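You operate a simulated robot arm through the tools that you are given. There is no shell and no other tool. Be economical: measure what you need, move in short steps, check, and stop when the job is done.

You are at the controls of a simulated robot arm. One attempt, no reset.

TASK
Put two of the filter cans from the teal bench in the black tray. Push the low left drawer shut. Put the green plate on the teal bench. Push the caps drawer shut. Press the clear key two times. Put the beaker marked "95" from the brown bench on the white card there and the beaker labelled "62" on the top of the sand bench. Put one of the cards from the slate bench on top of the white box. Take the clear jar from the slate bench and leave it on top of the orange box. Open the dehumidifier door, take the tall jug and leave it on the top of the island bench and shut the door again. Turn the humidity knob to 40 %. Take the orange slide on the ledge of the wall unit and put it away on the oak bench. The order is free. Set down upright: beaker, clear jar, tall jug.

It is judged by the outcome, as a careful person would: the job done as asked, and still so three seconds after it is handed in. It fails if anything else is knocked over, pushed out of place, dropped, spilled or broken. A push-on lid holds only when it is set on centred and level and pressed home; a screw cap is set on level and turned clockwise until tight.

THE ROBOT
A 7-joint arm with a two-finger parallel gripper on a trunk, on a base that drives. Base frame: it is fixed to the floor where the robot stands at the start and does not move with it; the origin is under the middle of the robot, x ahead of it, y to its left, z up; the surface under the hand at the start is at about z = 880. Lengths are in mm, angles in rad, forces in N, time in s.
With the tool pointing down near the work surface it reaches from about 200 to 740 mm from the robot's upright axis, wherever it stands. Its first joint turns from -2.897 to 2.897 rad. Places, roughly: black tray (24x17x4 cm) [600, 100, 900]; caps drawer [300, 1800, 500]; card [-5000, 2500, 1000]; clear jar [-5000, 2250, 1000]; clear key [600, 1800, 1100]; dehumidifier door [-6700, 7000, 600]; filter can [500, 500, 1000]; green plate (13x9x3 cm) [400, 1200, 900]; humidity knob [-6700, 7100, 900]; low left drawer [1800, 100, 200]; oak bench [600, 1700, 900]; orange box (13x6x8 cm) [-4100, 5500, 900]; orange slide (8x4x2 cm) [-6900, 8200, 900]; tall jug (9x14x13 cm) [-6800, 7000, 500]; teal bench [600, 200, 900]; top of the island bench [-4600, 5800, 900]; top of the sand bench [-2300, 1800, 800]; white box (10x12x8 cm) [-2200, 3100, 900]; white card [-4500, 3500, 1000]. Payload 1.57 kg.
The tool frame sits at the grasp point between the pads (the TCP): z along the fingers, y along the line on which they close. The tips reach 30 mm beyond it. Largest opening 110 mm; finger width 24, thickness 12; the body of the gripper, 48 by 112 mm, starts 78 mm behind the TCP.
Orientation is that of the tool frame in the base frame, as a unit quaternion [w, x, y, z]. With the fingers straight down and closing along the base's y, the tool's x points along the base's -x, its y along +y and its z along -z.

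THE INTERFACE
- The arm moves only by the tool apply_moves. Its argument "targets" is text: rows parted by semicolons, each of 7 numbers parted by spaces: the opening in per cent of the stroke, from 0 (shut) to 100 (fully open), then the shift along the tool's x, y, z in mm, then the turn, a rotation vector about the tool's x, y, z in rad. In form: claw x y z wx wy wz; .... A call has 1 to 8 rows; each row shifts and turns the commanded pose from where the row before left it, along the tool's axes as they then stand. A row lasts 0.2 s, in which the tool goes at most 50 mm and 0.15 rad; a call with a longer step from one row to the next is refused whole, and so is a gripper value outside its range. A pose out of reach is approached as far as the arm can. The call stops where the force on the tool passes 40 N (or 10 N more than at its start, if that is more) or the arm is blocked; 0.2 s more then pass. Each finger travels about 45 mm/s and halts on what it meets, pressing with about 35 N; the grip force reading is that of the motor and also rises with nothing between the fingers. The clock runs only during rows and for 0.2 s after the last one: add rows that do not move to give the fingers time. The reply holds the time, the measured pose of the TCP, the force on the tool along the base axes, the opening and the grip force, in the units named above and with some noise, with the torque about the TCP (base axes, N m) and any sound that the robot's microphone picked up.
- Cameras (640 x 400 px; columns grow to the right, rows downward): "scene" is now at [12.2, 175.2, 1530.7]; the picture's right is [0.25, -0.97, 0.00], its down [-0.75, -0.20, -0.63] and it looks along [0.61, 0.16, -0.78] (base axes); focal length 229 px, centre (320, 200). "wrist" rides on the gripper at [70, 16, -141] in the tool frame; the picture's right is [-0.23, 0.97, 0.00], its down [-0.86, -0.20, -0.48] and it looks along [-0.47, -0.11, 0.88] (tool axes); focal length 222 px, centre (320, 200). There is no depth. A picture from a camera that has moved, and an enlarged one, comes with that camera's place and axes in the base frame and with its lens.
- snapshot(camera): a new picture of that camera. The clock stands still meanwhile.
- slide_trunk(by): slides the trunk up (or, below 0, down) by that many mm; the arm and the scene camera ride with it, the base frame stays. It gives what a move gives, with no picture.
- drive_base(legs): drives the robot by 1 to 6 legs, each [ahead, turn to the left] in mm and rad, along the robot's own axes; the way and the turn of a leg run together, so that a leg with both is an arc; at most 1500 mm and 3.142 rad a leg. The arm and the cameras ride along, it lands a little off, and it stops where it bumps. It gives what a move gives.
- turn_head(pan, tilt): turns the head with the scene camera to pan (to the left, within 2.705 rad either way) and tilt (down, from -0.506 to 1.204), counted from straight ahead of the robot. It gives what a move gives.
- zoom(camera, box): a new picture of the part [left, top, right, bottom] of that camera's present view, enlarged. The clock stands still meanwhile.
- close_job(): hands the job in; it is judged then, once.

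Go step by step. Nothing tells you exact positions but the pictures and the camera data: compare them with the known pose of the tool, close in by small moves and look again before you grip or let go. The budget is 567 turns and 360 pictures, counting those below and the enlarged ones. Unless the task says otherwise, let go and move clear before handing in.

The tools are called after "Call:" by a JSON object that holds its "method" and its "body". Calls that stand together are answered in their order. apply_moves: Moves the arm, as the interface text tells. Its arguments: {"type":"object","properties":{"targets":{"type":"string"}},"required":["targets"]} The other tools are called the same way: slide_trunk (by) slides the trunk up or down; drive_base (legs) drives the base; turn_head (pan, tilt) turns the head that bears the scene camera; snapshot (camera) takes a picture; zoom (camera, box) takes an enlarged picture of a part of a camera's view; close_job () hands the job in.

At the start:

```text
t: 0.0
eef_pos: [248.8, 323.9, 1184.2]
orientation: [0.0, 0.001, 1.0, -0.001]
wrist_force: [0.2, -0.5, -0.5]
ft_torque: [0.0, -0.04, 0.0]
grip_width: 110.0
grip_force: 0.1
trunk travel left (down, up): [-475.0, 115.0]
robot x, y, heading: [-1.2, -0.9, 0.001]
head pan, tilt: [0.255, 0.892]
```

scene: 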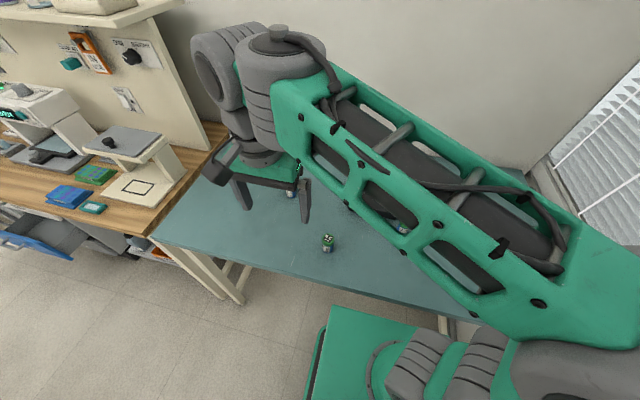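
wrist: 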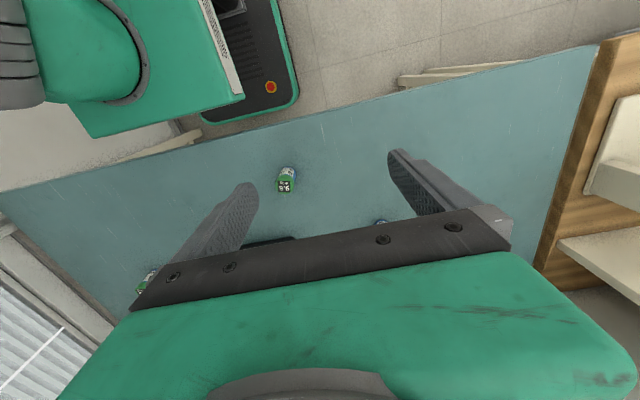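

I see the teal bench under the hand with a few small green cans; I will look closer at them with the wrist and scene cameras.

Call:
{"method": "zoom", "body": {"camera": "wrist", "box": [100, 120, 420, 320]}}

Call:
{"method": "zoom", "body": {"camera": "scene", "box": [0, 0, 320, 280]}}

```text
2.00 times, centred on (260, 220) of wrist
camera zoom: at [180.1, 341.3, 1326.2], right [0.23, 0.97, 0.0], down [0.86, -0.2, 0.48], along [0.47, -0.11, -0.88], focal length 444 px, centre (440, 160)
```

zoom: 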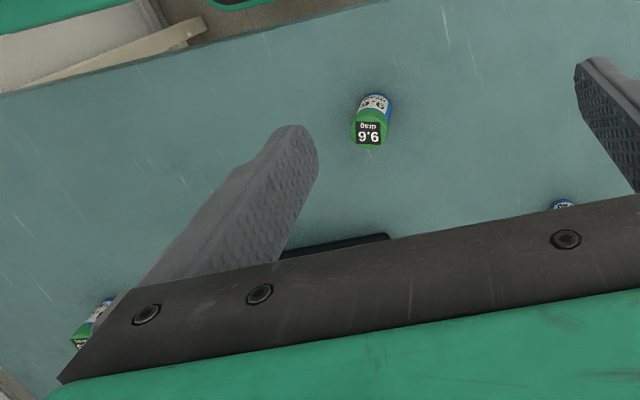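

```text
1.43 times, centred on (160, 140) of scene
camera zoom: at [12.2, 175.2, 1530.7], right [0.25, -0.97, 0.0], down [-0.75, -0.2, -0.63], along [0.61, 0.16, -0.78], focal length 327 px, centre (549, 286)
```

zoom: 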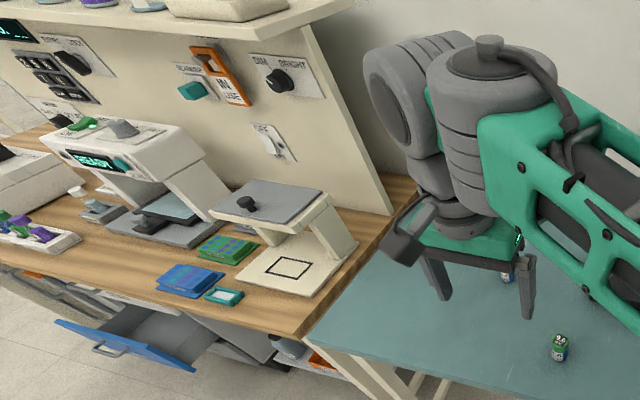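

The nearest can ("9.6") stands at about [346, 233]; others near [498, 415] and [542, -222]. I move over the first one.

Call:
{"method": "apply_moves", "body": {"targets": "100 -24 -23 33 0 0 0; 100 -24 -23 33 0 0 0; 100 -24 -23 33 0 0 0; 100 -25 -22 33 0 0 0; 100 0 0 0 0 0 0"}}

Call:
{"method": "snapshot", "body": {"camera": "wrist"}}

```text
t: 1.2
eef_pos: [346.8, 232.4, 1052.3]
orientation: [0.0, 0.0, 1.0, -0.001]
wrist_force: [0.8, 0.3, -0.8]
ft_torque: [0.04, 0.01, -0.01]
grip_width: 110.2
grip_force: 0.1
trunk travel left (down, up): [-475.0, 115.0]
robot x, y, heading: [0.4, -1.9, 0.001]
head pan, tilt: [0.255, 0.892]
```

```text
355 pictures are left
camera wrist: at [276.8, 248.8, 1194.3], right [0.23, 0.97, 0.0], down [0.86, -0.2, 0.48], along [0.47, -0.11, -0.88], focal length 222 px, centre (320, 200)
```

wrist: 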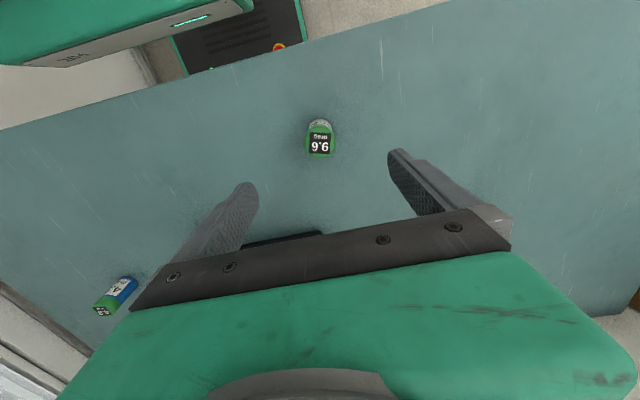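

The can is centred under the fingers. I lower and grip.

Call:
{"method": "apply_moves", "body": {"targets": "100 1 0 45 0 0 0; 100 0 0 45 0 0 0; 100 0 0 43 0 0 0; 60 0 0 0 0 0 0; 30 0 0 0 0 0 0; 0 0 0 0 0 0 0; 0 0 0 0 0 0 0; 0 0 0 0 0 0 0"}}

Call:
{"method": "snapshot", "body": {"camera": "wrist"}}

```text
t: 3.0
eef_pos: [346.7, 235.6, 921.8]
orientation: [-0.001, 0.001, 1.0, 0.0]
wrist_force: [-0.1, -0.6, -0.1]
ft_torque: [0.01, -0.02, -0.01]
grip_width: 34.3
grip_force: 15.7
trunk travel left (down, up): [-475.0, 115.0]
robot x, y, heading: [0.2, -0.3, 0.0]
head pan, tilt: [0.255, 0.892]
```

```text
354 pictures are left
camera wrist: at [276.6, 250.9, 1064.0], right [0.23, 0.97, 0.0], down [0.86, -0.2, 0.48], along [0.47, -0.11, -0.88], focal length 222 px, centre (320, 200)
```

wrist: 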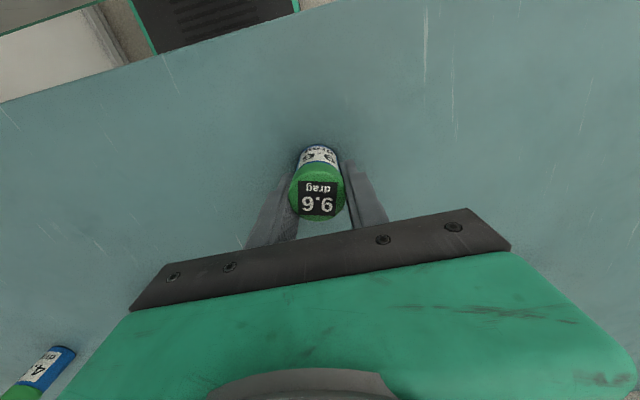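

Gripped at 34 mm. I lift and go towards the tray to see it.

Call:
{"method": "apply_moves", "body": {"targets": "0 0 0 45 0 0 0"}}

```text
t: 3.4
eef_pos: [346.8, 235.3, 910.5]
orientation: [0.004, 0.0, 1.0, 0.004]
wrist_force: [-13.9, -10.3, 31.7]
ft_torque: [-1.0, 0.8, -0.25]
grip_width: 33.9
grip_force: 33.8
trunk travel left (down, up): [-475.0, 115.0]
robot x, y, heading: [-2.7, -0.2, 0.001]
head pan, tilt: [0.255, 0.892]
stopped in row 1: the force on the tool passed its limit at 148 N (the readings are from after the stop); the commanded pose is now the measured one
```

That was the wrong sign: tool +z is down. I lift properly now with -z.

Call:
{"method": "apply_moves", "body": {"targets": "0 0 0 -45 0 0 0; 0 0 0 -45 0 0 0; 0 0 0 -45 0 0 0; 0 0 0 -45 0 0 0; 0 -40 -20 0 0 0 0; 0 -40 -20 0 0 0 0; 0 -30 -20 0 0 0 0"}}

Call:
{"method": "snapshot", "body": {"camera": "wrist"}}

Call:
{"method": "snapshot", "body": {"camera": "scene"}}

```text
t: 5.0
eef_pos: [460.0, 174.9, 1086.8]
orientation: [0.003, 0.0, 1.0, 0.003]
wrist_force: [-0.4, 0.3, -0.5]
ft_torque: [0.01, 0.04, 0.02]
grip_width: 33.8
grip_force: 34.3
trunk travel left (down, up): [-475.0, 115.0]
robot x, y, heading: [-0.9, 0.7, 0.002]
head pan, tilt: [0.255, 0.892]
```

```text
353 pictures are left
camera wrist: at [388.8, 191.1, 1228.1], right [0.23, 0.97, 0.01], down [0.85, -0.2, 0.48], along [0.47, -0.1, -0.88], focal length 222 px, centre (320, 200)
```

wrist: 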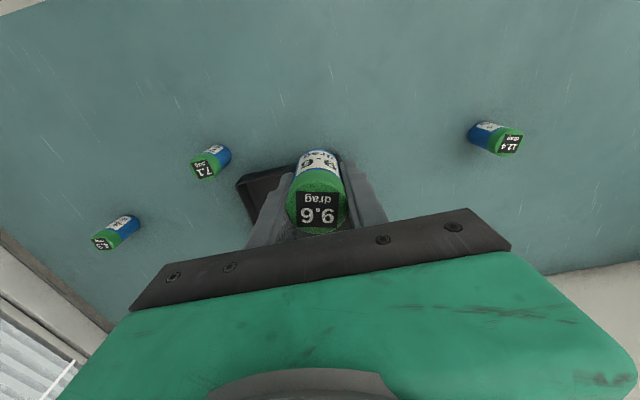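

```text
352 pictures are left
camera scene: at [12.5, 175.1, 1530.7], right [0.25, -0.97, 0.0], down [-0.75, -0.2, -0.63], along [0.61, 0.16, -0.78], focal length 229 px, centre (320, 200)
```

scene: 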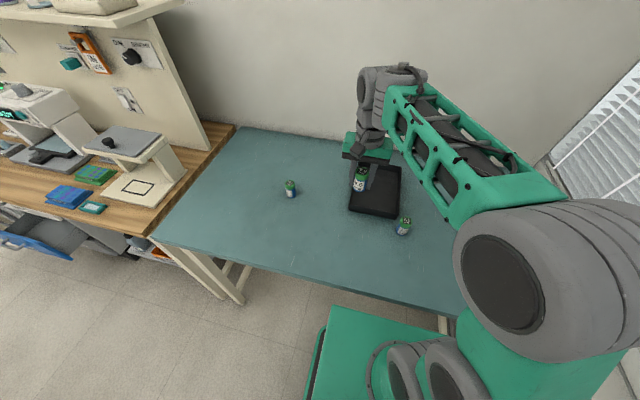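

The tray spans about x 472–720, y 40–200. I take the can over [580, 145] and lower it.

Call:
{"method": "apply_moves", "body": {"targets": "0 -40 -10 0 0 0 0; 0 -40 -10 0 0 0 0; 0 -40 -10 0 0 0 0; 0 0 0 45 0 0 0; 0 0 0 40 0 0 0; 0 0 0 0 0 0 0"}}

Call:
{"method": "snapshot", "body": {"camera": "wrist"}}

Call:
{"method": "zoom", "body": {"camera": "scene", "box": [260, 100, 480, 260]}}

```text
t: 6.4
eef_pos: [582.4, 146.3, 1002.8]
orientation: [0.004, -0.001, 1.0, 0.004]
wrist_force: [0.6, 0.7, -0.1]
ft_torque: [0.01, -0.01, -0.02]
grip_width: 34.0
grip_force: 34.8
trunk travel left (down, up): [-475.0, 115.0]
robot x, y, heading: [-0.6, 1.1, -0.002]
head pan, tilt: [0.255, 0.892]
```

```text
351 pictures are left
camera wrist: at [511.2, 161.0, 1144.7], right [0.23, 0.97, 0.01], down [0.85, -0.2, 0.48], along [0.47, -0.1, -0.88], focal length 222 px, centre (320, 200)
```

wrist: 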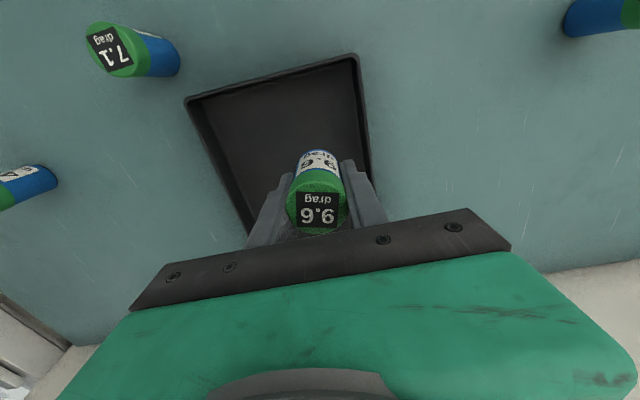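

```text
2.50 times, centred on (370, 180) of scene
camera zoom: at [12.6, 175.1, 1530.7], right [0.25, -0.97, 0.0], down [-0.75, -0.2, -0.63], along [0.61, 0.16, -0.78], focal length 572 px, centre (195, 250)
```

zoom: 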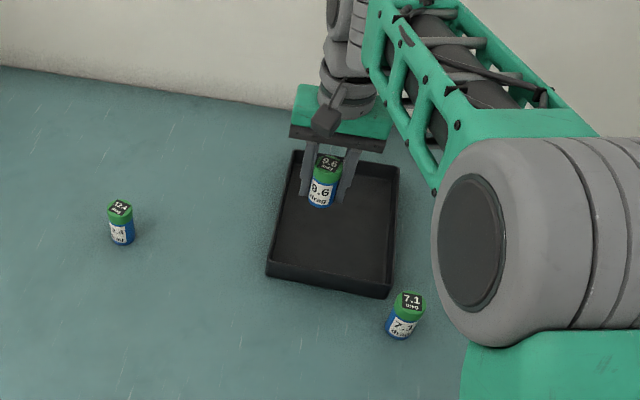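

The tray is y 42–197 here; I shift slightly and lower until contact.

Call:
{"method": "apply_moves", "body": {"targets": "0 0 -6 38 0 0 0; 0 0 0 38 0 0 0; 0 0 0 5 0 0 0; 0 0 0 5 0 0 0; 0 0 0 2 0 0 0; 0 0 0 0 0 0 0"}}

```text
t: 7.8
eef_pos: [579.7, 141.7, 915.5]
orientation: [0.005, 0.0, 1.0, 0.003]
wrist_force: [0.8, -0.1, -0.2]
ft_torque: [-0.05, -0.03, 0.0]
grip_width: 34.0
grip_force: 35.2
trunk travel left (down, up): [-475.0, 115.0]
robot x, y, heading: [2.8, 2.6, 0.001]
head pan, tilt: [0.255, 0.892]
```

Call:
{"method": "apply_moves", "body": {"targets": "0 0 0 3 0 0 0; 0 0 0 2 0 0 0; 0 0 0 0 0 0 0"}}

```text
t: 8.6
eef_pos: [579.7, 141.2, 914.1]
orientation: [0.008, 0.001, 1.0, 0.004]
wrist_force: [-2.0, 1.5, 30.0]
ft_torque: [-0.53, 0.38, -0.04]
grip_width: 34.3
grip_force: 35.4
trunk travel left (down, up): [-475.0, 115.0]
robot x, y, heading: [3.3, -1.4, -0.002]
head pan, tilt: [0.255, 0.892]
```

Contact on the tray floor. I release, lift, and go to the free-standing can near [515, 420].

Call:
{"method": "apply_moves", "body": {"targets": "45 0 0 -2 0 0 0; 48 0 0 0 0 0 0; 48 0 0 0 0 0 0; 48 0 0 -45 0 0 0; 48 0 0 -45 0 0 0; 60 0 0 -45 0 0 0; 100 10 45 0 0 0 0; 100 10 45 0 0 0 0"}}

Call:
{"method": "apply_moves", "body": {"targets": "100 10 48 0 0 0 0; 100 10 48 0 0 0 0; 100 10 48 0 0 0 0; 100 10 40 0 0 0 0; 100 0 0 0 0 0 0"}}

Call:
{"method": "snapshot", "body": {"camera": "wrist"}}

Call:
{"method": "zoom", "body": {"camera": "scene", "box": [260, 100, 480, 260]}}

```text
t: 10.4
eef_pos: [560.5, 230.0, 1046.3]
orientation: [0.004, 0.0, 1.0, 0.003]
wrist_force: [1.2, -0.2, -0.6]
ft_torque: [-0.01, 0.0, -0.03]
grip_width: 110.1
grip_force: 0.1
trunk travel left (down, up): [-475.0, 115.0]
robot x, y, heading: [-0.4, 2.0, -0.002]
head pan, tilt: [0.255, 0.892]
```

```text
t: 11.6
eef_pos: [521.8, 413.4, 1048.9]
orientation: [0.004, 0.0, 1.0, 0.005]
wrist_force: [0.5, 0.9, 0.1]
ft_torque: [-0.01, -0.04, -0.01]
grip_width: 109.8
grip_force: 0.0
trunk travel left (down, up): [-475.0, 115.0]
robot x, y, heading: [-0.0, 1.3, 0.001]
head pan, tilt: [0.255, 0.892]
```

```text
349 pictures are left
camera wrist: at [451.8, 429.7, 1190.1], right [0.23, 0.97, 0.01], down [0.85, -0.2, 0.48], along [0.47, -0.1, -0.88], focal length 222 px, centre (320, 200)
```

wrist: 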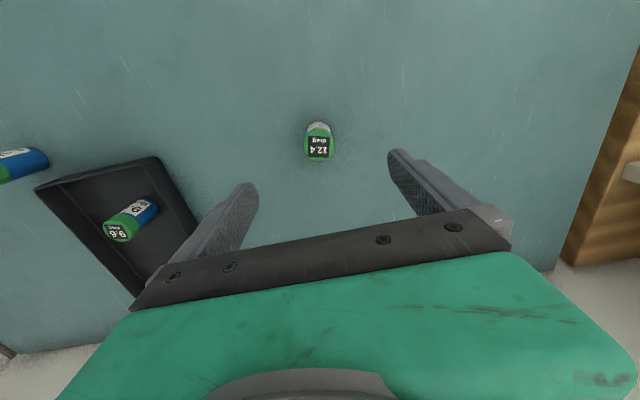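

```text
2.50 times, centred on (370, 180) of scene
camera zoom: at [12.3, 175.5, 1530.7], right [0.25, -0.97, 0.0], down [-0.75, -0.2, -0.63], along [0.61, 0.16, -0.78], focal length 572 px, centre (195, 250)
```

zoom: 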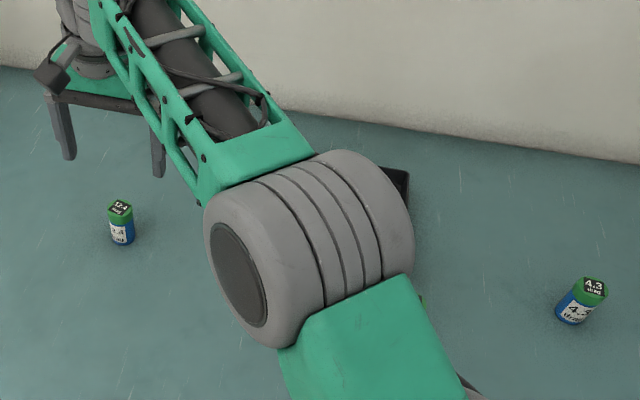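

The second can ("12.4") is centred under the fingers. I lower, grip, lift.

Call:
{"method": "apply_moves", "body": {"targets": "100 2 0 45 0 0 0; 100 0 0 45 0 0 0; 100 0 0 40 0 0 0; 30 0 0 0 0 0 0; 0 0 0 0 0 0 0; 0 0 0 0 0 0 0; 0 0 0 0 0 0 0; 0 0 0 0 0 0 0"}}

Call:
{"method": "apply_moves", "body": {"targets": "0 0 0 -45 0 0 0; 0 0 0 -45 0 0 0; 0 0 0 -40 0 0 0; 0 0 -48 0 0 0 0; 0 0 -48 0 0 0 0; 0 0 -48 0 0 0 0; 0 0 -48 0 0 0 0; 0 0 -48 0 0 0 0"}}

```text
t: 13.4
eef_pos: [520.3, 415.9, 916.1]
orientation: [0.004, 0.001, 1.0, 0.003]
wrist_force: [-0.2, -1.3, 1.4]
ft_torque: [-0.02, -0.01, -0.01]
grip_width: 34.3
grip_force: 17.4
trunk travel left (down, up): [-475.0, 115.0]
robot x, y, heading: [2.3, 2.0, -0.001]
head pan, tilt: [0.255, 0.892]
```

```text
t: 15.2
eef_pos: [515.4, 177.0, 1047.2]
orientation: [0.004, -0.001, 1.0, 0.004]
wrist_force: [-0.2, -0.2, -1.2]
ft_torque: [0.01, -0.04, 0.0]
grip_width: 33.8
grip_force: 35.1
trunk travel left (down, up): [-475.0, 115.0]
robot x, y, heading: [0.6, -3.1, -0.003]
head pan, tilt: [0.255, 0.892]
```

Call:
{"method": "apply_moves", "body": {"targets": "0 -5 -42 0 0 0 0; 0 -5 -40 0 0 0 0; 0 0 0 45 0 0 0; 0 0 0 0 0 0 0"}}

Call:
{"method": "snapshot", "body": {"camera": "wrist"}}

```text
t: 16.2
eef_pos: [526.5, 94.9, 1000.4]
orientation: [0.005, -0.001, 1.0, 0.002]
wrist_force: [0.9, 0.9, -0.4]
ft_torque: [-0.01, 0.01, 0.0]
grip_width: 33.9
grip_force: 34.6
trunk travel left (down, up): [-475.0, 115.0]
robot x, y, heading: [0.5, -2.9, -0.0]
head pan, tilt: [0.255, 0.892]
```

```text
347 pictures are left
camera wrist: at [455.9, 110.5, 1142.6], right [0.23, 0.97, 0.01], down [0.85, -0.2, 0.48], along [0.47, -0.1, -0.87], focal length 222 px, centre (320, 200)
```

wrist: 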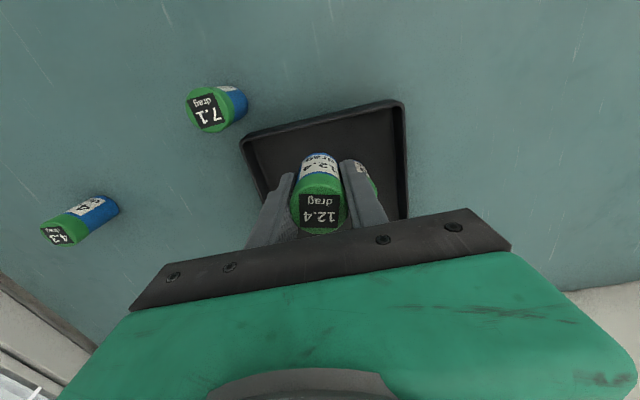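

Call:
{"method": "apply_moves", "body": {"targets": "0 0 0 40 0 0 0; 0 0 0 36 0 0 0; 0 0 0 3 0 0 0; 0 0 0 2 0 0 0; 0 0 0 0 0 0 0"}}

```text
t: 17.4
eef_pos: [527.1, 94.7, 920.6]
orientation: [0.004, 0.0, 1.0, 0.004]
wrist_force: [0.1, -0.2, 1.5]
ft_torque: [-0.03, 0.04, -0.01]
grip_width: 33.7
grip_force: 35.3
trunk travel left (down, up): [-475.0, 115.0]
robot x, y, heading: [-0.0, -2.1, 0.006]
head pan, tilt: [0.255, 0.892]
```

Call:
{"method": "apply_moves", "body": {"targets": "0 0 0 2 0 0 0; 0 0 0 2 0 0 0; 45 0 0 0 0 0 0; 48 0 0 0 0 0 0; 48 0 0 0 0 0 0; 48 0 0 -45 0 0 0; 48 0 0 -45 0 0 0; 48 0 0 -45 0 0 0"}}

Call:
{"method": "apply_moves", "body": {"targets": "48 40 0 -30 0 0 0; 48 40 0 -30 0 0 0; 48 40 0 -30 0 0 0; 48 40 0 -30 0 0 0; 0 0 0 0 0 0 0"}}

Call:
{"method": "snapshot", "body": {"camera": "wrist"}}

```text
t: 19.2
eef_pos: [526.2, 89.9, 1051.6]
orientation: [0.004, 0.001, 1.0, 0.004]
wrist_force: [0.1, -0.2, 0.1]
ft_torque: [0.01, 0.0, 0.02]
grip_width: 53.1
grip_force: 0.0
trunk travel left (down, up): [-475.0, 115.0]
robot x, y, heading: [-1.3, 0.8, 0.001]
head pan, tilt: [0.255, 0.892]
```

```text
t: 20.4
eef_pos: [365.0, 87.0, 1167.7]
orientation: [0.004, 0.001, 1.0, 0.003]
wrist_force: [0.2, -0.1, 0.5]
ft_torque: [0.0, -0.02, -0.02]
grip_width: 18.7
grip_force: 0.4
trunk travel left (down, up): [-475.0, 115.0]
robot x, y, heading: [4.2, 4.7, -0.003]
head pan, tilt: [0.255, 0.892]
```

```text
346 pictures are left
camera wrist: at [293.9, 103.2, 1309.0], right [0.23, 0.97, 0.01], down [0.85, -0.2, 0.48], along [0.47, -0.1, -0.87], focal length 222 px, centre (320, 200)
```

wrist: 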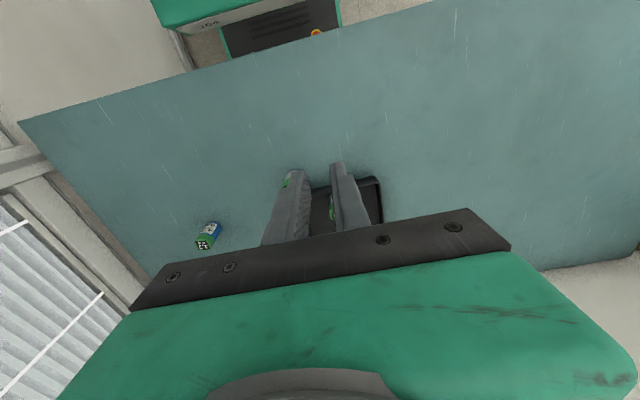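

Both cans are in the tray. I now look around with the head to find the other stations.

Call:
{"method": "apply_moves", "body": {"targets": "0 40 0 -25 0 0 0; 0 40 -10 -25 0 0 0; 0 20 -20 -20 0 0 0"}}

Call:
{"method": "turn_head", "body": {"pan": -0.6, "tilt": 0.5}}

Call:
{"method": "snapshot", "body": {"camera": "scene"}}

Call:
{"method": "turn_head", "body": {"pan": 0.3, "tilt": 0.5}}

Call:
{"method": "snapshot", "body": {"camera": "scene"}}

Call:
{"method": "turn_head", "body": {"pan": 1.4, "tilt": 0.5}}

Call:
{"method": "snapshot", "body": {"camera": "scene"}}

Call:
{"method": "turn_head", "body": {"pan": 2.5, "tilt": 0.5}}

Call:
{"method": "snapshot", "body": {"camera": "scene"}}

```text
t: 21.2
eef_pos: [303.1, 73.4, 1209.8]
orientation: [0.017, 0.001, 1.0, -0.023]
wrist_force: [-0.1, 0.5, -0.1]
ft_torque: [0.08, -0.01, -0.01]
grip_width: 0.0
grip_force: 21.3
out of reach, approached as far as the arm can: row 1, 2, 3
trunk travel left (down, up): [-475.0, 115.0]
robot x, y, heading: [3.0, -0.2, -0.002]
head pan, tilt: [0.255, 0.892]
```

```text
t: 22.3
eef_pos: [304.2, 74.0, 1209.5]
orientation: [0.017, 0.001, 1.0, -0.023]
wrist_force: [-0.2, 0.2, -1.3]
ft_torque: [0.02, -0.02, 0.0]
grip_width: 0.1
grip_force: 21.2
trunk travel left (down, up): [-475.0, 115.0]
robot x, y, heading: [-0.6, -1.5, -0.001]
head pan, tilt: [-0.6, 0.499]
```

```text
345 pictures are left
camera scene: at [13.8, 104.6, 1563.9], right [-0.56, -0.83, 0.0], down [-0.4, 0.27, -0.88], along [0.72, -0.5, -0.48], focal length 229 px, centre (320, 200)
```

scene: 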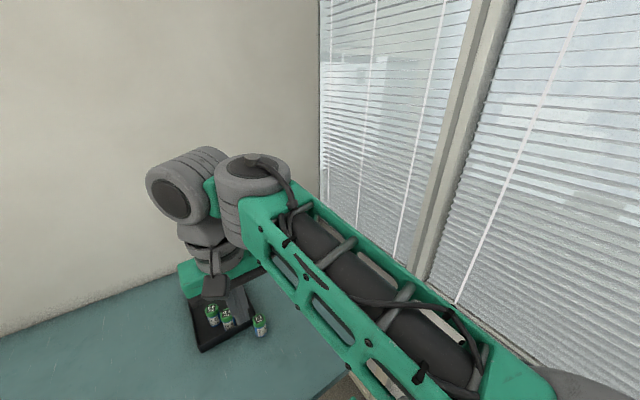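

```text
t: 23.5
eef_pos: [303.6, 72.7, 1210.3]
orientation: [0.018, 0.001, 1.0, -0.022]
wrist_force: [1.2, -0.4, -0.3]
ft_torque: [0.01, 0.0, 0.0]
grip_width: 0.1
grip_force: 21.5
trunk travel left (down, up): [-475.0, 115.0]
robot x, y, heading: [-2.4, 0.2, -0.004]
head pan, tilt: [0.3, 0.499]
```

```text
344 pictures are left
camera scene: at [25.6, 182.8, 1563.9], right [0.29, -0.96, 0.0], down [-0.46, -0.14, -0.88], along [0.84, 0.26, -0.48], focal length 229 px, centre (320, 200)
```

scene: 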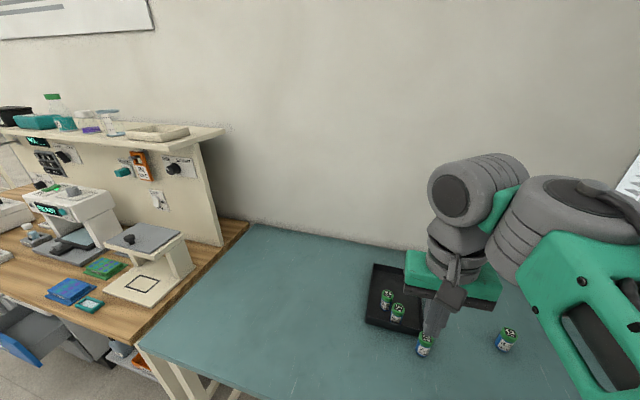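

```text
t: 24.9
eef_pos: [305.0, 72.2, 1208.6]
orientation: [0.017, 0.001, 1.0, -0.023]
wrist_force: [0.1, 0.4, -0.2]
ft_torque: [0.01, 0.0, -0.02]
grip_width: 0.0
grip_force: 21.5
trunk travel left (down, up): [-475.0, 115.0]
robot x, y, heading: [-0.1, -0.9, 0.001]
head pan, tilt: [1.4, 0.499]
```

```text
343 pictures are left
camera scene: at [-45.8, 245.6, 1563.9], right [0.99, -0.17, 0.0], down [-0.08, -0.47, -0.88], along [0.15, 0.86, -0.48], focal length 229 px, centre (320, 200)
```

scene: 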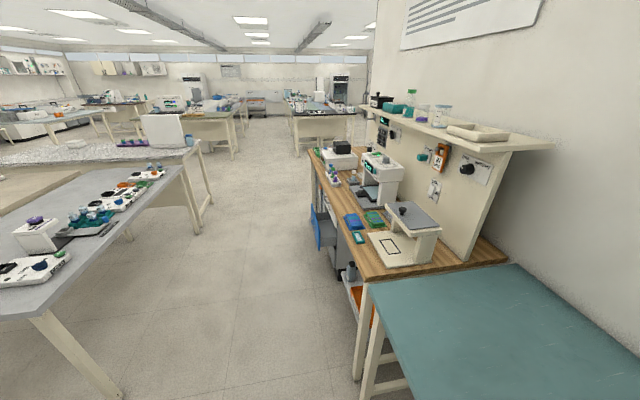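

```text
t: 26.2
eef_pos: [304.0, 73.9, 1209.5]
orientation: [0.017, 0.002, 1.0, -0.024]
wrist_force: [-0.2, -0.4, 0.2]
ft_torque: [0.02, 0.04, 0.0]
grip_width: 0.0
grip_force: 21.4
trunk travel left (down, up): [-475.0, 115.0]
robot x, y, heading: [-1.9, 2.4, 0.004]
head pan, tilt: [2.499, 0.499]
```

```text
342 pictures are left
camera scene: at [-134.1, 210.5, 1563.9], right [0.6, 0.8, 0.0], down [0.38, -0.29, -0.88], along [-0.7, 0.53, -0.48], focal length 229 px, centre (320, 200)
```

scene: 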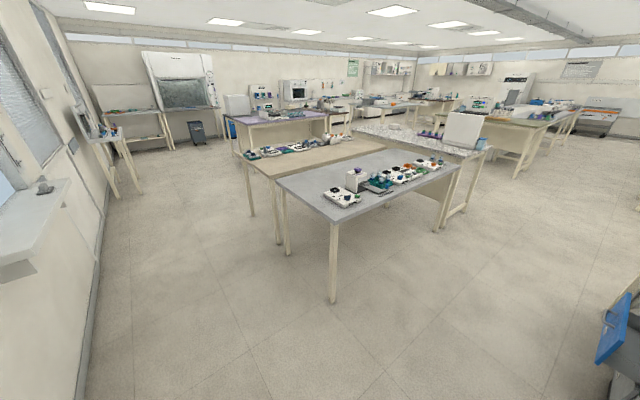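

The oak bench is to the left (plate, key, caps drawer). I drive there: back off a bit, turn, go ahead about 1250, turn back.

Call:
{"method": "drive_base", "body": {"legs": [[-100, 0], [0, 1.571], [1250, 0], [0, -1.571]]}}

Call:
{"method": "turn_head", "body": {"pan": 0.1, "tilt": 0.7}}

Call:
{"method": "snapshot", "body": {"camera": "scene"}}

Call:
{"method": "snapshot", "body": {"camera": "wrist"}}

```text
t: 40.9
eef_pos: [243.8, 1294.3, 1209.1]
orientation: [0.016, 0.035, 0.999, -0.023]
wrist_force: [-0.4, -0.1, 0.2]
ft_torque: [0.0, -0.02, 0.02]
grip_width: 0.2
grip_force: 21.1
trunk travel left (down, up): [-475.0, 115.0]
robot x, y, heading: [-70.3, 1243.8, -0.07]
head pan, tilt: [2.499, 0.499]
```

```text
t: 43.1
eef_pos: [241.7, 1294.5, 1208.6]
orientation: [0.016, 0.036, 0.999, -0.024]
wrist_force: [-0.4, -0.8, 0.6]
ft_torque: [0.0, 0.03, 0.04]
grip_width: 0.0
grip_force: 21.5
trunk travel left (down, up): [-475.0, 115.0]
robot x, y, heading: [-60.6, 1244.8, -0.067]
head pan, tilt: [0.099, 0.7]
```

```text
341 pictures are left
camera scene: at [-31.8, 1405.3, 1546.2], right [0.03, -1.0, 0.0], down [-0.64, -0.02, -0.77], along [0.76, 0.03, -0.64], focal length 229 px, centre (320, 200)
```

scene: 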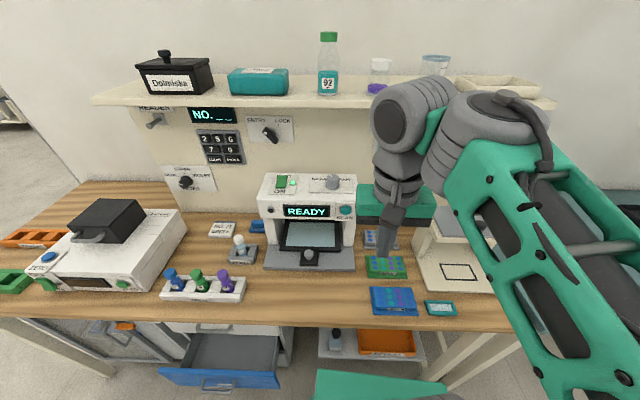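

```text
340 pictures are left
camera wrist: at [169.8, 1323.9, 1348.1], right [0.3, 0.95, -0.04], down [0.82, -0.24, 0.52], along [0.48, -0.18, -0.86], focal length 222 px, centre (320, 200)
```

wrist: 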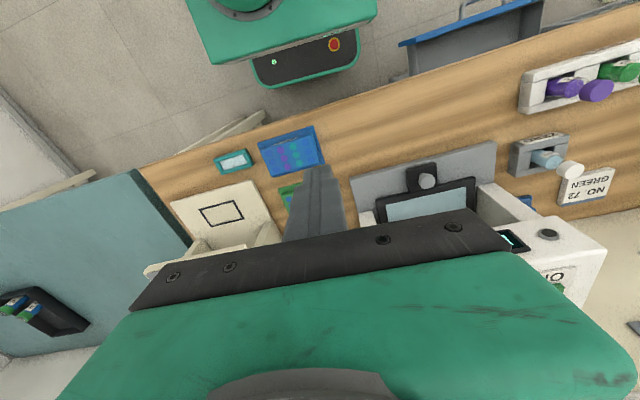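

I see the keypad on the upright, the green and blue plates, and the open drawer below. I zoom for details.

Call:
{"method": "zoom", "body": {"camera": "scene", "box": [130, 90, 310, 200]}}

Call:
{"method": "zoom", "body": {"camera": "scene", "box": [340, 200, 500, 330]}}

Call:
{"method": "zoom", "body": {"camera": "scene", "box": [40, 300, 300, 400]}}

```text
3.56 times, centred on (220, 145) of scene
camera zoom: at [-31.8, 1405.3, 1546.2], right [0.03, -1.0, 0.0], down [-0.64, -0.02, -0.77], along [0.76, 0.03, -0.64], focal length 813 px, centre (676, 396)
```

zoom: 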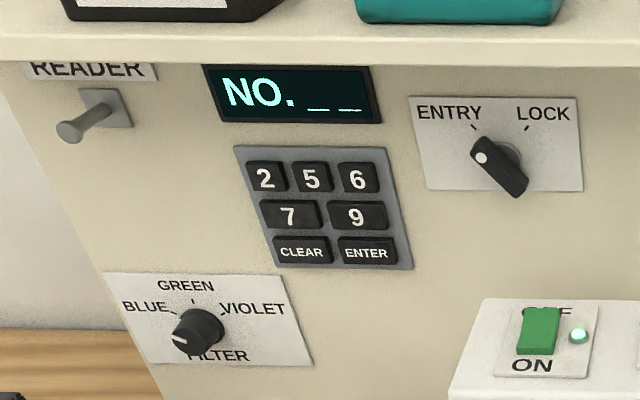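

```text
3.08 times, centred on (420, 265) of scene
camera zoom: at [-31.8, 1405.3, 1546.2], right [0.03, -1.0, 0.0], down [-0.64, -0.02, -0.77], along [0.76, 0.03, -0.64], focal length 704 px, centre (12, 0)
```

zoom: 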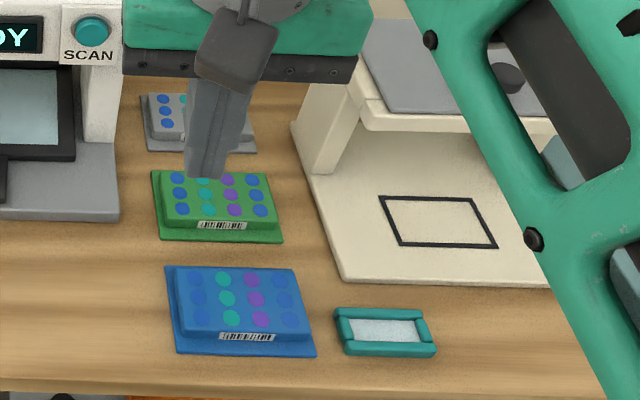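

```text
2.46 times, centred on (170, 350) of scene
camera zoom: at [-31.8, 1405.3, 1546.2], right [0.03, -1.0, 0.0], down [-0.64, -0.02, -0.77], along [0.76, 0.03, -0.64], focal length 563 px, centre (689, -169)
```

zoom: 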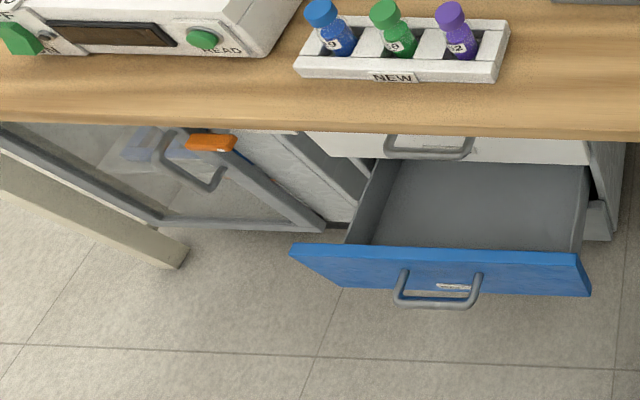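

The green plate lies at about [415, 1203], 13 cm along y. I level the hand and yaw it -90° so the fingers close along x.

Call:
{"method": "apply_moves", "body": {"targets": "50 0 0 0 -0.048 0.032 -0.072; 95 0 0 0 0 0 -0.15; 95 0 0 0 0 0 -0.15; 95 0 0 0 0 0 -0.15; 95 0 0 0 0 0 -0.15; 95 0 0 0 0 0 -0.15; 95 0 0 0 0 0 -0.15; 95 0 0 0 0 0 -0.15"}}

Call:
{"method": "apply_moves", "body": {"targets": "95 0 0 0 0 0 -0.15; 95 0 0 0 0 0 -0.15; 95 0 0 0 0 0 -0.15; 95 0 0 0 0 0 -0.071; 95 0 0 0 0 0 0"}}

```text
t: 44.9
eef_pos: [243.1, 1295.6, 1209.3]
orientation: [0.0, -0.502, 0.865, 0.0]
wrist_force: [0.5, 0.6, -1.7]
ft_torque: [0.0, -0.02, -0.02]
grip_width: 104.6
grip_force: 0.1
trunk travel left (down, up): [-475.0, 115.0]
robot x, y, heading: [-66.0, 1242.0, -0.065]
head pan, tilt: [0.099, 0.7]
```

```text
t: 46.1
eef_pos: [243.3, 1295.7, 1210.0]
orientation: [0.0, 0.707, -0.707, 0.001]
wrist_force: [-0.1, 0.1, -0.3]
ft_torque: [-0.02, 0.0, 0.02]
grip_width: 104.5
grip_force: 0.0
trunk travel left (down, up): [-475.0, 115.0]
robot x, y, heading: [-67.5, 1242.7, -0.067]
head pan, tilt: [0.099, 0.7]
```

Call:
{"method": "apply_moves", "body": {"targets": "95 19 -34 0 0 0 0; 95 19 -34 0 0 0 0; 95 19 -34 20 0 0 0; 95 18 -35 40 0 0 0; 95 18 -35 40 0 0 0; 95 0 0 0 0 0 0"}}

Call:
{"method": "snapshot", "body": {"camera": "wrist"}}

Call:
{"method": "snapshot", "body": {"camera": "scene"}}

```text
refused: row 4 steps farther than a row can; nothing moved
```

```text
336 pictures are left
camera wrist: at [226.7, 1226.6, 1351.8], right [-0.97, 0.23, 0.0], down [0.2, 0.86, 0.48], along [0.11, 0.47, -0.88], focal length 222 px, centre (320, 200)
```

wrist: 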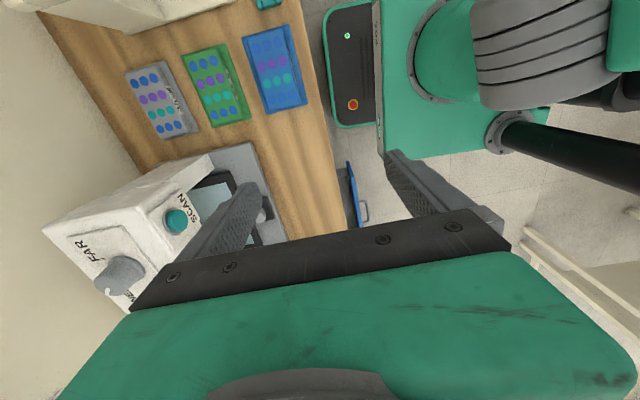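

```text
335 pictures are left
camera scene: at [-31.8, 1405.3, 1546.2], right [0.03, -1.0, 0.0], down [-0.64, -0.02, -0.76], along [0.76, 0.02, -0.64], focal length 229 px, centre (320, 200)
```

scene: 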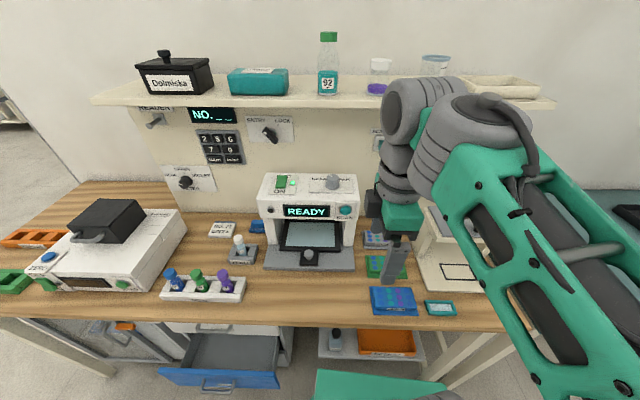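

Call:
{"method": "apply_moves", "body": {"targets": "95 19 -35 0 0 0 0; 95 19 -35 0 0 0 0; 95 19 -35 20 0 0 0; 95 19 -35 20 0 0 0; 95 19 -33 20 0 0 0; 95 0 0 40 0 0 0; 95 0 0 0 0 0 0"}}

Call:
{"method": "snapshot", "body": {"camera": "wrist"}}

Call:
{"method": "snapshot", "body": {"camera": "scene"}}

```text
t: 47.7
eef_pos: [414.2, 1199.4, 1110.6]
orientation: [0.0, -0.706, 0.708, 0.0]
wrist_force: [0.0, 0.3, 0.4]
ft_torque: [-0.01, 0.03, -0.01]
grip_width: 104.4
grip_force: 0.0
trunk travel left (down, up): [-475.0, 115.0]
robot x, y, heading: [-64.4, 1240.1, -0.065]
head pan, tilt: [0.099, 0.7]
```

```text
334 pictures are left
camera wrist: at [397.6, 1130.2, 1253.2], right [-0.97, 0.23, 0.0], down [0.2, 0.86, 0.48], along [0.11, 0.47, -0.88], focal length 222 px, centre (320, 200)
```

wrist: 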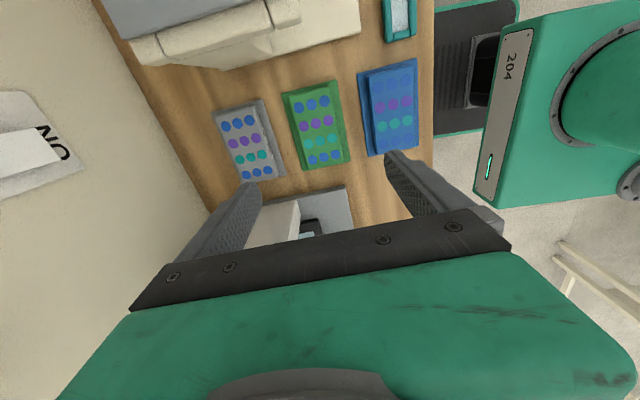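

```text
333 pictures are left
camera scene: at [-31.9, 1405.4, 1546.2], right [0.03, -1.0, 0.0], down [-0.64, -0.02, -0.77], along [0.76, 0.02, -0.64], focal length 229 px, centre (320, 200)
```

scene: 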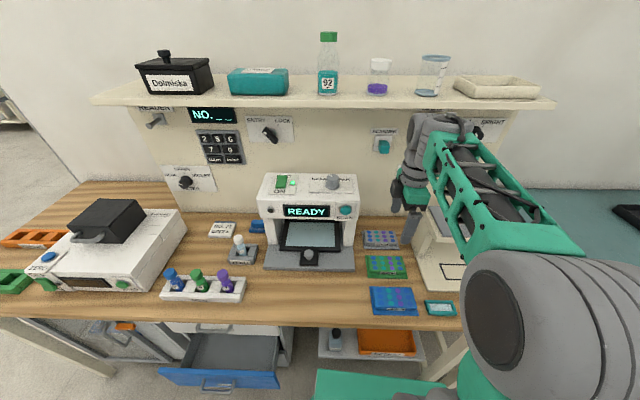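

The plate centre is [417, 1201], aligned. I lower the open fingers around it.

Call:
{"method": "apply_moves", "body": {"targets": "95 0 -3 45 0 0 0; 95 0 0 45 0 0 0; 95 0 0 45 0 0 0; 95 0 0 20 0 0 0; 95 0 0 0 0 0 0"}}

Call:
{"method": "snapshot", "body": {"camera": "wrist"}}

```text
t: 48.9
eef_pos: [418.0, 1198.9, 955.0]
orientation: [0.001, 0.707, -0.707, 0.0]
wrist_force: [0.2, 0.5, -0.1]
ft_torque: [0.01, -0.02, 0.01]
grip_width: 104.6
grip_force: 0.1
trunk travel left (down, up): [-475.0, 115.0]
robot x, y, heading: [-62.2, 1248.1, -0.066]
head pan, tilt: [0.099, 0.7]
```

```text
332 pictures are left
camera wrist: at [401.5, 1129.4, 1096.4], right [-0.97, 0.23, 0.0], down [0.2, 0.86, 0.48], along [0.11, 0.47, -0.88], focal length 222 px, centre (320, 200)
```

wrist: 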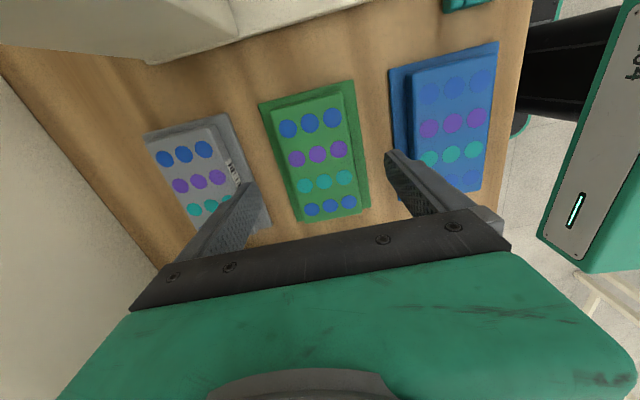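

Call:
{"method": "apply_moves", "body": {"targets": "89 0 0 0 0 0 0; 89 0 0 20 0 0 0; 89 0 0 15 0 0 0; 89 0 0 4 0 0 0; 89 0 0 0 0 0 0"}}

Call:
{"method": "snapshot", "body": {"camera": "wrist"}}

```text
t: 50.1
eef_pos: [416.9, 1199.6, 914.5]
orientation: [0.001, 0.708, -0.706, 0.0]
wrist_force: [0.6, -0.4, -0.3]
ft_torque: [0.0, 0.0, -0.01]
grip_width: 97.8
grip_force: 0.0
trunk travel left (down, up): [-475.0, 115.0]
robot x, y, heading: [-68.0, 1239.9, -0.07]
head pan, tilt: [0.099, 0.7]
```

```text
331 pictures are left
camera wrist: at [400.9, 1130.9, 1056.8], right [-0.97, 0.23, 0.0], down [0.2, 0.86, 0.48], along [0.11, 0.47, -0.88], focal length 222 px, centre (320, 200)
```

wrist: 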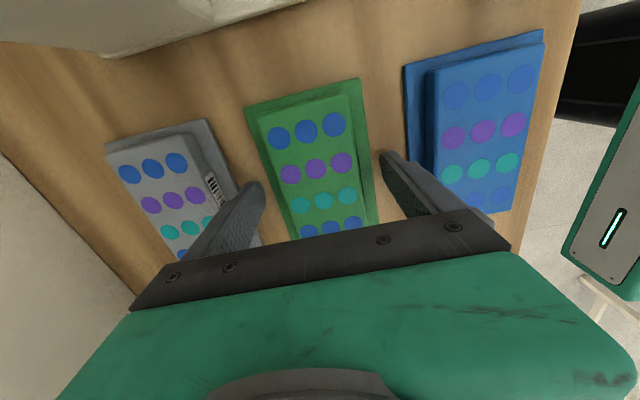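

Fingers are either side of the green plate with no contact. Close and lift.

Call:
{"method": "apply_moves", "body": {"targets": "70 0 0 0 0 0 0; 60 0 0 0 0 0 0; 60 0 0 0 0 0 0; 55 0 0 0 0 0 0; 55 0 0 0 0 0 0"}}

Call:
{"method": "apply_moves", "body": {"targets": "40 0 0 -20 0 0 0; 40 0 0 -40 0 0 0; 40 0 0 -40 0 0 0; 40 0 0 -40 0 0 0; 40 0 0 -40 0 0 0; 40 0 0 -40 0 0 0"}}

Call:
{"method": "snapshot", "body": {"camera": "wrist"}}

```text
t: 51.3
eef_pos: [418.1, 1200.5, 915.4]
orientation: [0.0, 0.707, -0.707, 0.0]
wrist_force: [0.1, -0.2, 0.7]
ft_torque: [0.04, -0.03, 0.01]
grip_width: 85.1
grip_force: 35.0
trunk travel left (down, up): [-475.0, 115.0]
robot x, y, heading: [-64.0, 1239.6, -0.062]
head pan, tilt: [0.099, 0.7]
```

```text
t: 52.7
eef_pos: [416.3, 1200.8, 1137.0]
orientation: [0.0, 0.707, -0.707, 0.0]
wrist_force: [-0.1, 0.0, -0.5]
ft_torque: [-0.02, 0.05, 0.0]
grip_width: 85.1
grip_force: 34.9
trunk travel left (down, up): [-475.0, 115.0]
robot x, y, heading: [-65.5, 1241.4, -0.066]
head pan, tilt: [0.099, 0.7]
```

```text
330 pictures are left
camera wrist: at [399.4, 1130.3, 1278.6], right [-0.97, 0.23, 0.0], down [0.2, 0.86, 0.48], along [0.11, 0.47, -0.88], focal length 222 px, centre (320, 200)
```

wrist: 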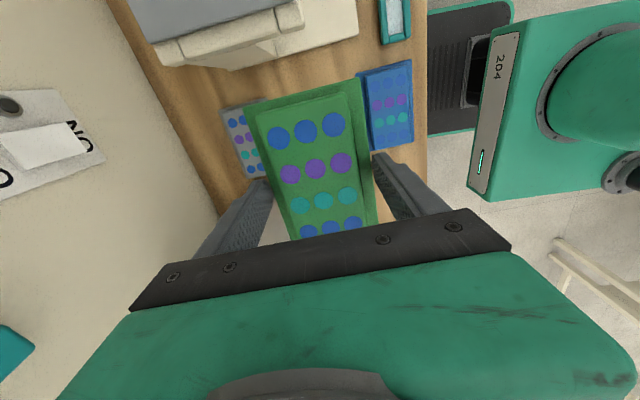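

Now carry it to a free place on the teal bench, around [320, 690].

Call:
{"method": "apply_moves", "body": {"targets": "40 10 45 0 0 0 0; 40 10 45 0 0 0 0; 40 49 0 0 0 0 0; 40 49 0 0 0 0 0; 40 49 0 0 0 0 0; 40 49 0 0 0 0 0; 40 49 0 0 0 0 0; 40 49 0 0 0 0 0"}}

Call:
{"method": "apply_moves", "body": {"targets": "40 49 0 0 0 0 0; 40 49 0 0 0 0 0; 40 49 0 0 0 0 0; 40 49 0 0 0 0 0;40 0 0 0 0 0 0"}}

Call:
{"method": "turn_head", "body": {"pan": -0.6, "tilt": 0.8}}

Call:
{"method": "snapshot", "body": {"camera": "scene"}}

Call:
{"method": "snapshot", "body": {"camera": "wrist"}}

```text
t: 54.5
eef_pos: [324.1, 885.6, 1136.4]
orientation: [0.0, 0.707, -0.707, -0.001]
wrist_force: [-0.1, 0.2, -0.3]
ft_torque: [0.0, 0.0, 0.0]
grip_width: 85.1
grip_force: 35.2
trunk travel left (down, up): [-475.0, 115.0]
robot x, y, heading: [-69.0, 1242.5, -0.068]
head pan, tilt: [0.099, 0.7]
```

```text
t: 55.7
eef_pos: [327.2, 726.0, 1137.4]
orientation: [-0.001, -0.707, 0.707, 0.0]
wrist_force: [1.2, -0.3, -0.8]
ft_torque: [0.02, 0.05, -0.01]
grip_width: 85.0
grip_force: 34.8
out of reach, approached as far as the arm can: row 4
trunk travel left (down, up): [-475.0, 115.0]
robot x, y, heading: [-67.5, 1244.4, -0.062]
head pan, tilt: [0.099, 0.7]
```

```text
t: 56.8
eef_pos: [328.4, 725.8, 1138.2]
orientation: [0.0, -0.707, 0.707, 0.0]
wrist_force: [0.3, 0.3, -0.2]
ft_torque: [0.0, 0.0, -0.01]
grip_width: 85.1
grip_force: 34.8
trunk travel left (down, up): [-475.0, 115.0]
robot x, y, heading: [-66.4, 1243.4, -0.068]
head pan, tilt: [-0.6, 0.799]
```

```text
329 pictures are left
camera scene: at [-53.2, 1352.4, 1538.0], right [-0.62, -0.79, 0.0], down [-0.56, 0.44, -0.7], along [0.55, -0.43, -0.72], focal length 229 px, centre (320, 200)
```

scene: 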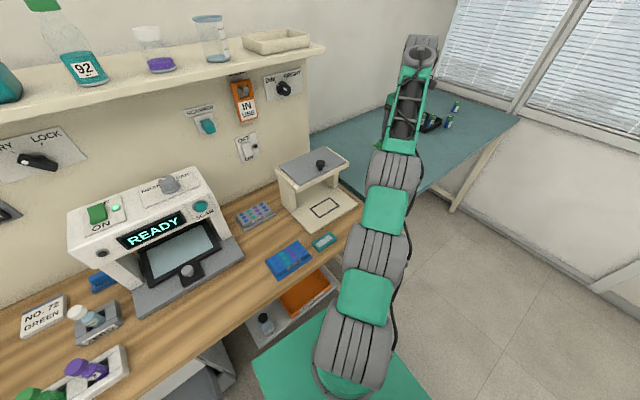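

```text
328 pictures are left
camera wrist: at [311.8, 656.5, 1280.0], right [-0.97, 0.23, 0.0], down [0.2, 0.86, 0.48], along [0.11, 0.47, -0.88], focal length 222 px, centre (320, 200)
```

wrist: 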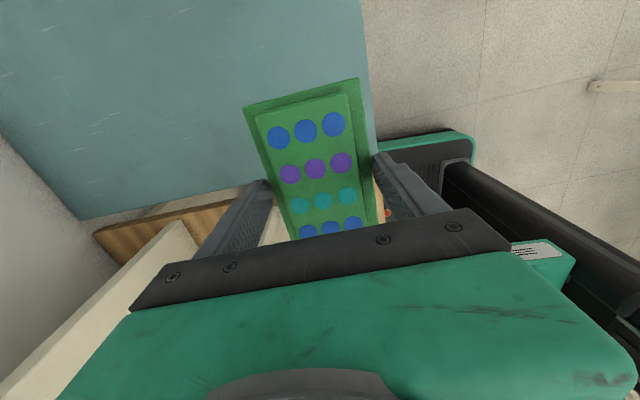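

The plate hangs over the bench, clear of the edges. I lower it, easing a little further in.

Call:
{"method": "apply_moves", "body": {"targets": "40 0 0 40 0 0 0; 40 10 -3 40 0 0 0; 40 10 -3 40 0 0 0; 40 10 -3 40 0 0 0; 40 0 -3 40 0 0 0; 40 0 0 10 0 0 0; 40 0 0 0 0 0 0"}}

Call:
{"method": "snapshot", "body": {"camera": "wrist"}}

```text
t: 58.4
eef_pos: [336.8, 696.6, 929.3]
orientation: [0.0, -0.707, 0.707, 0.0]
wrist_force: [0.8, 0.7, -0.2]
ft_torque: [0.01, 0.03, 0.02]
grip_width: 85.0
grip_force: 34.9
trunk travel left (down, up): [-475.0, 115.0]
robot x, y, heading: [-64.3, 1243.0, -0.07]
head pan, tilt: [-0.6, 0.799]
```

```text
327 pictures are left
camera wrist: at [321.7, 627.9, 1070.3], right [-0.97, 0.23, 0.0], down [0.2, 0.86, 0.48], along [0.11, 0.47, -0.88], focal length 222 px, centre (320, 200)
```

wrist: 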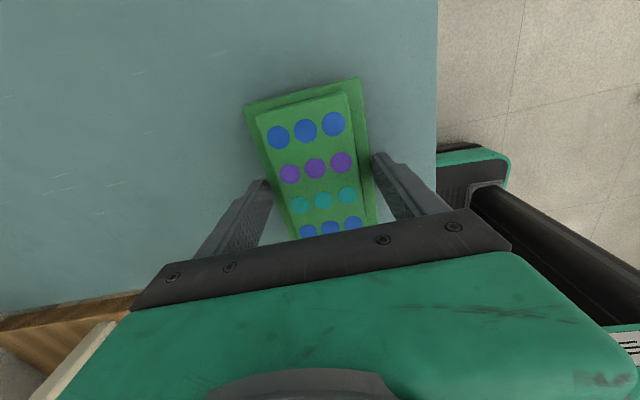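

Call:
{"method": "apply_moves", "body": {"targets": "40 0 0 8 0 0 0; 40 0 0 4 0 0 0; 40 0 0 2 0 0 0; 40 0 0 0 0 0 0"}}

```text
t: 59.4
eef_pos: [338.7, 696.0, 913.9]
orientation: [0.0, 0.707, -0.707, 0.001]
wrist_force: [-0.9, 0.3, 4.5]
ft_torque: [0.16, -0.05, -0.04]
grip_width: 85.0
grip_force: 35.0
trunk travel left (down, up): [-475.0, 115.0]
robot x, y, heading: [-68.4, 1243.9, -0.069]
head pan, tilt: [-0.6, 0.799]
```

Contact with the bench at 914. I release and rise, then swing back to the robot's front.

Call:
{"method": "apply_moves", "body": {"targets": "89 0 0 0 0 0 0; 89 0 0 0 0 0 0; 95 0 0 0 0 0 0; 95 0 0 -40 0 0 0; 95 0 0 -45 0 0 0; 95 0 0 -45 0 0 0; 95 -10 0 -45 0 0 0; 95 -20 0 -40 0 0 0"}}

Call:
{"method": "apply_moves", "body": {"targets": "40 -45 5 -10 0 0 0; 0 -45 5 -10 0 0 0; 0 -45 5 0 0 0 0; 0 -45 5 0 0 0 0; 0 -45 0 0 0 0 0; 0 -45 0 0 0 0 0; 0 -45 0 0 0 0 0; 0 -45 0 0 0 0 0"}}

Call:
{"method": "snapshot", "body": {"camera": "scene"}}

```text
t: 61.2
eef_pos: [339.2, 725.3, 1126.1]
orientation: [0.0, -0.707, 0.707, 0.0]
wrist_force: [0.3, -0.3, -0.5]
ft_torque: [0.03, 0.03, 0.0]
grip_width: 104.4
grip_force: 0.0
trunk travel left (down, up): [-475.0, 115.0]
robot x, y, heading: [-67.0, 1243.4, -0.063]
head pan, tilt: [-0.6, 0.799]
```

```text
t: 63.0
eef_pos: [317.8, 1088.2, 1145.8]
orientation: [0.0, 0.707, -0.707, 0.0]
wrist_force: [-0.1, 0.1, -0.7]
ft_torque: [0.0, -0.03, 0.01]
grip_width: 0.0
grip_force: 21.1
trunk travel left (down, up): [-475.0, 115.0]
robot x, y, heading: [-65.9, 1241.0, -0.069]
head pan, tilt: [-0.6, 0.799]
```

```text
326 pictures are left
camera scene: at [-53.4, 1352.8, 1537.9], right [-0.62, -0.79, 0.0], down [-0.56, 0.44, -0.7], along [0.55, -0.43, -0.72], focal length 229 px, centre (320, 200)
```

scene: 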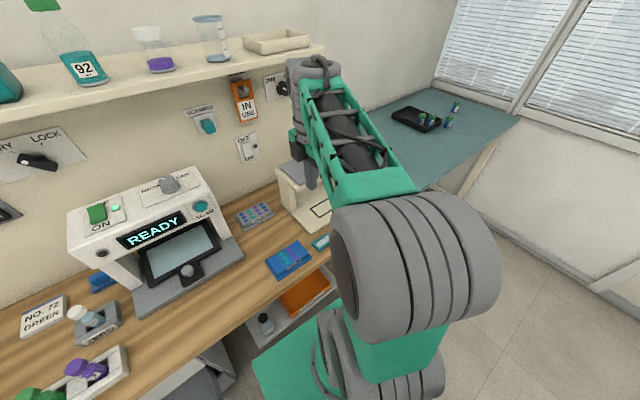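

The hand is free. I back off and drive in front of the drawer/keypad at y≈1790.

Call:
{"method": "drive_base", "body": {"legs": [[-350, 0], [0, 1.638], [530, 0], [0, -1.571]]}}

Call:
{"method": "turn_head", "body": {"pan": 0.0, "tilt": 0.6}}

Call:
{"method": "snapshot", "body": {"camera": "scene"}}

```text
t: 75.7
eef_pos: [-22.2, 1634.9, 1145.8]
orientation: [0.0, 0.714, -0.7, 0.0]
wrist_force: [0.4, -0.4, 0.3]
ft_torque: [0.01, 0.04, -0.01]
grip_width: 0.0
grip_force: 21.6
trunk travel left (down, up): [-475.0, 115.0]
robot x, y, heading: [-410.0, 1783.0, -0.052]
head pan, tilt: [-0.6, 0.799]
```

```text
t: 76.7
eef_pos: [-23.2, 1635.0, 1147.0]
orientation: [-0.001, 0.714, -0.7, 0.0]
wrist_force: [0.1, -0.1, -0.7]
ft_torque: [-0.02, 0.02, 0.01]
grip_width: 0.0
grip_force: 21.1
trunk travel left (down, up): [-475.0, 115.0]
robot x, y, heading: [-409.0, 1783.6, -0.045]
head pan, tilt: [0.0, 0.6]
```

```text
325 pictures are left
camera scene: at [-376.1, 1937.6, 1554.8], right [-0.05, -1.0, 0.0], down [-0.56, 0.03, -0.82], along [0.82, -0.04, -0.57], focal length 229 px, centre (320, 200)
```

scene: 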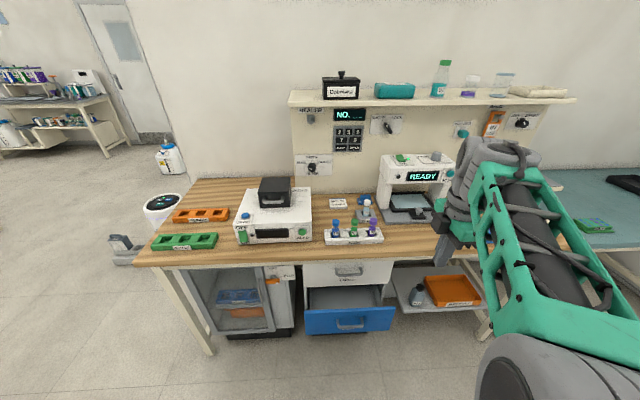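

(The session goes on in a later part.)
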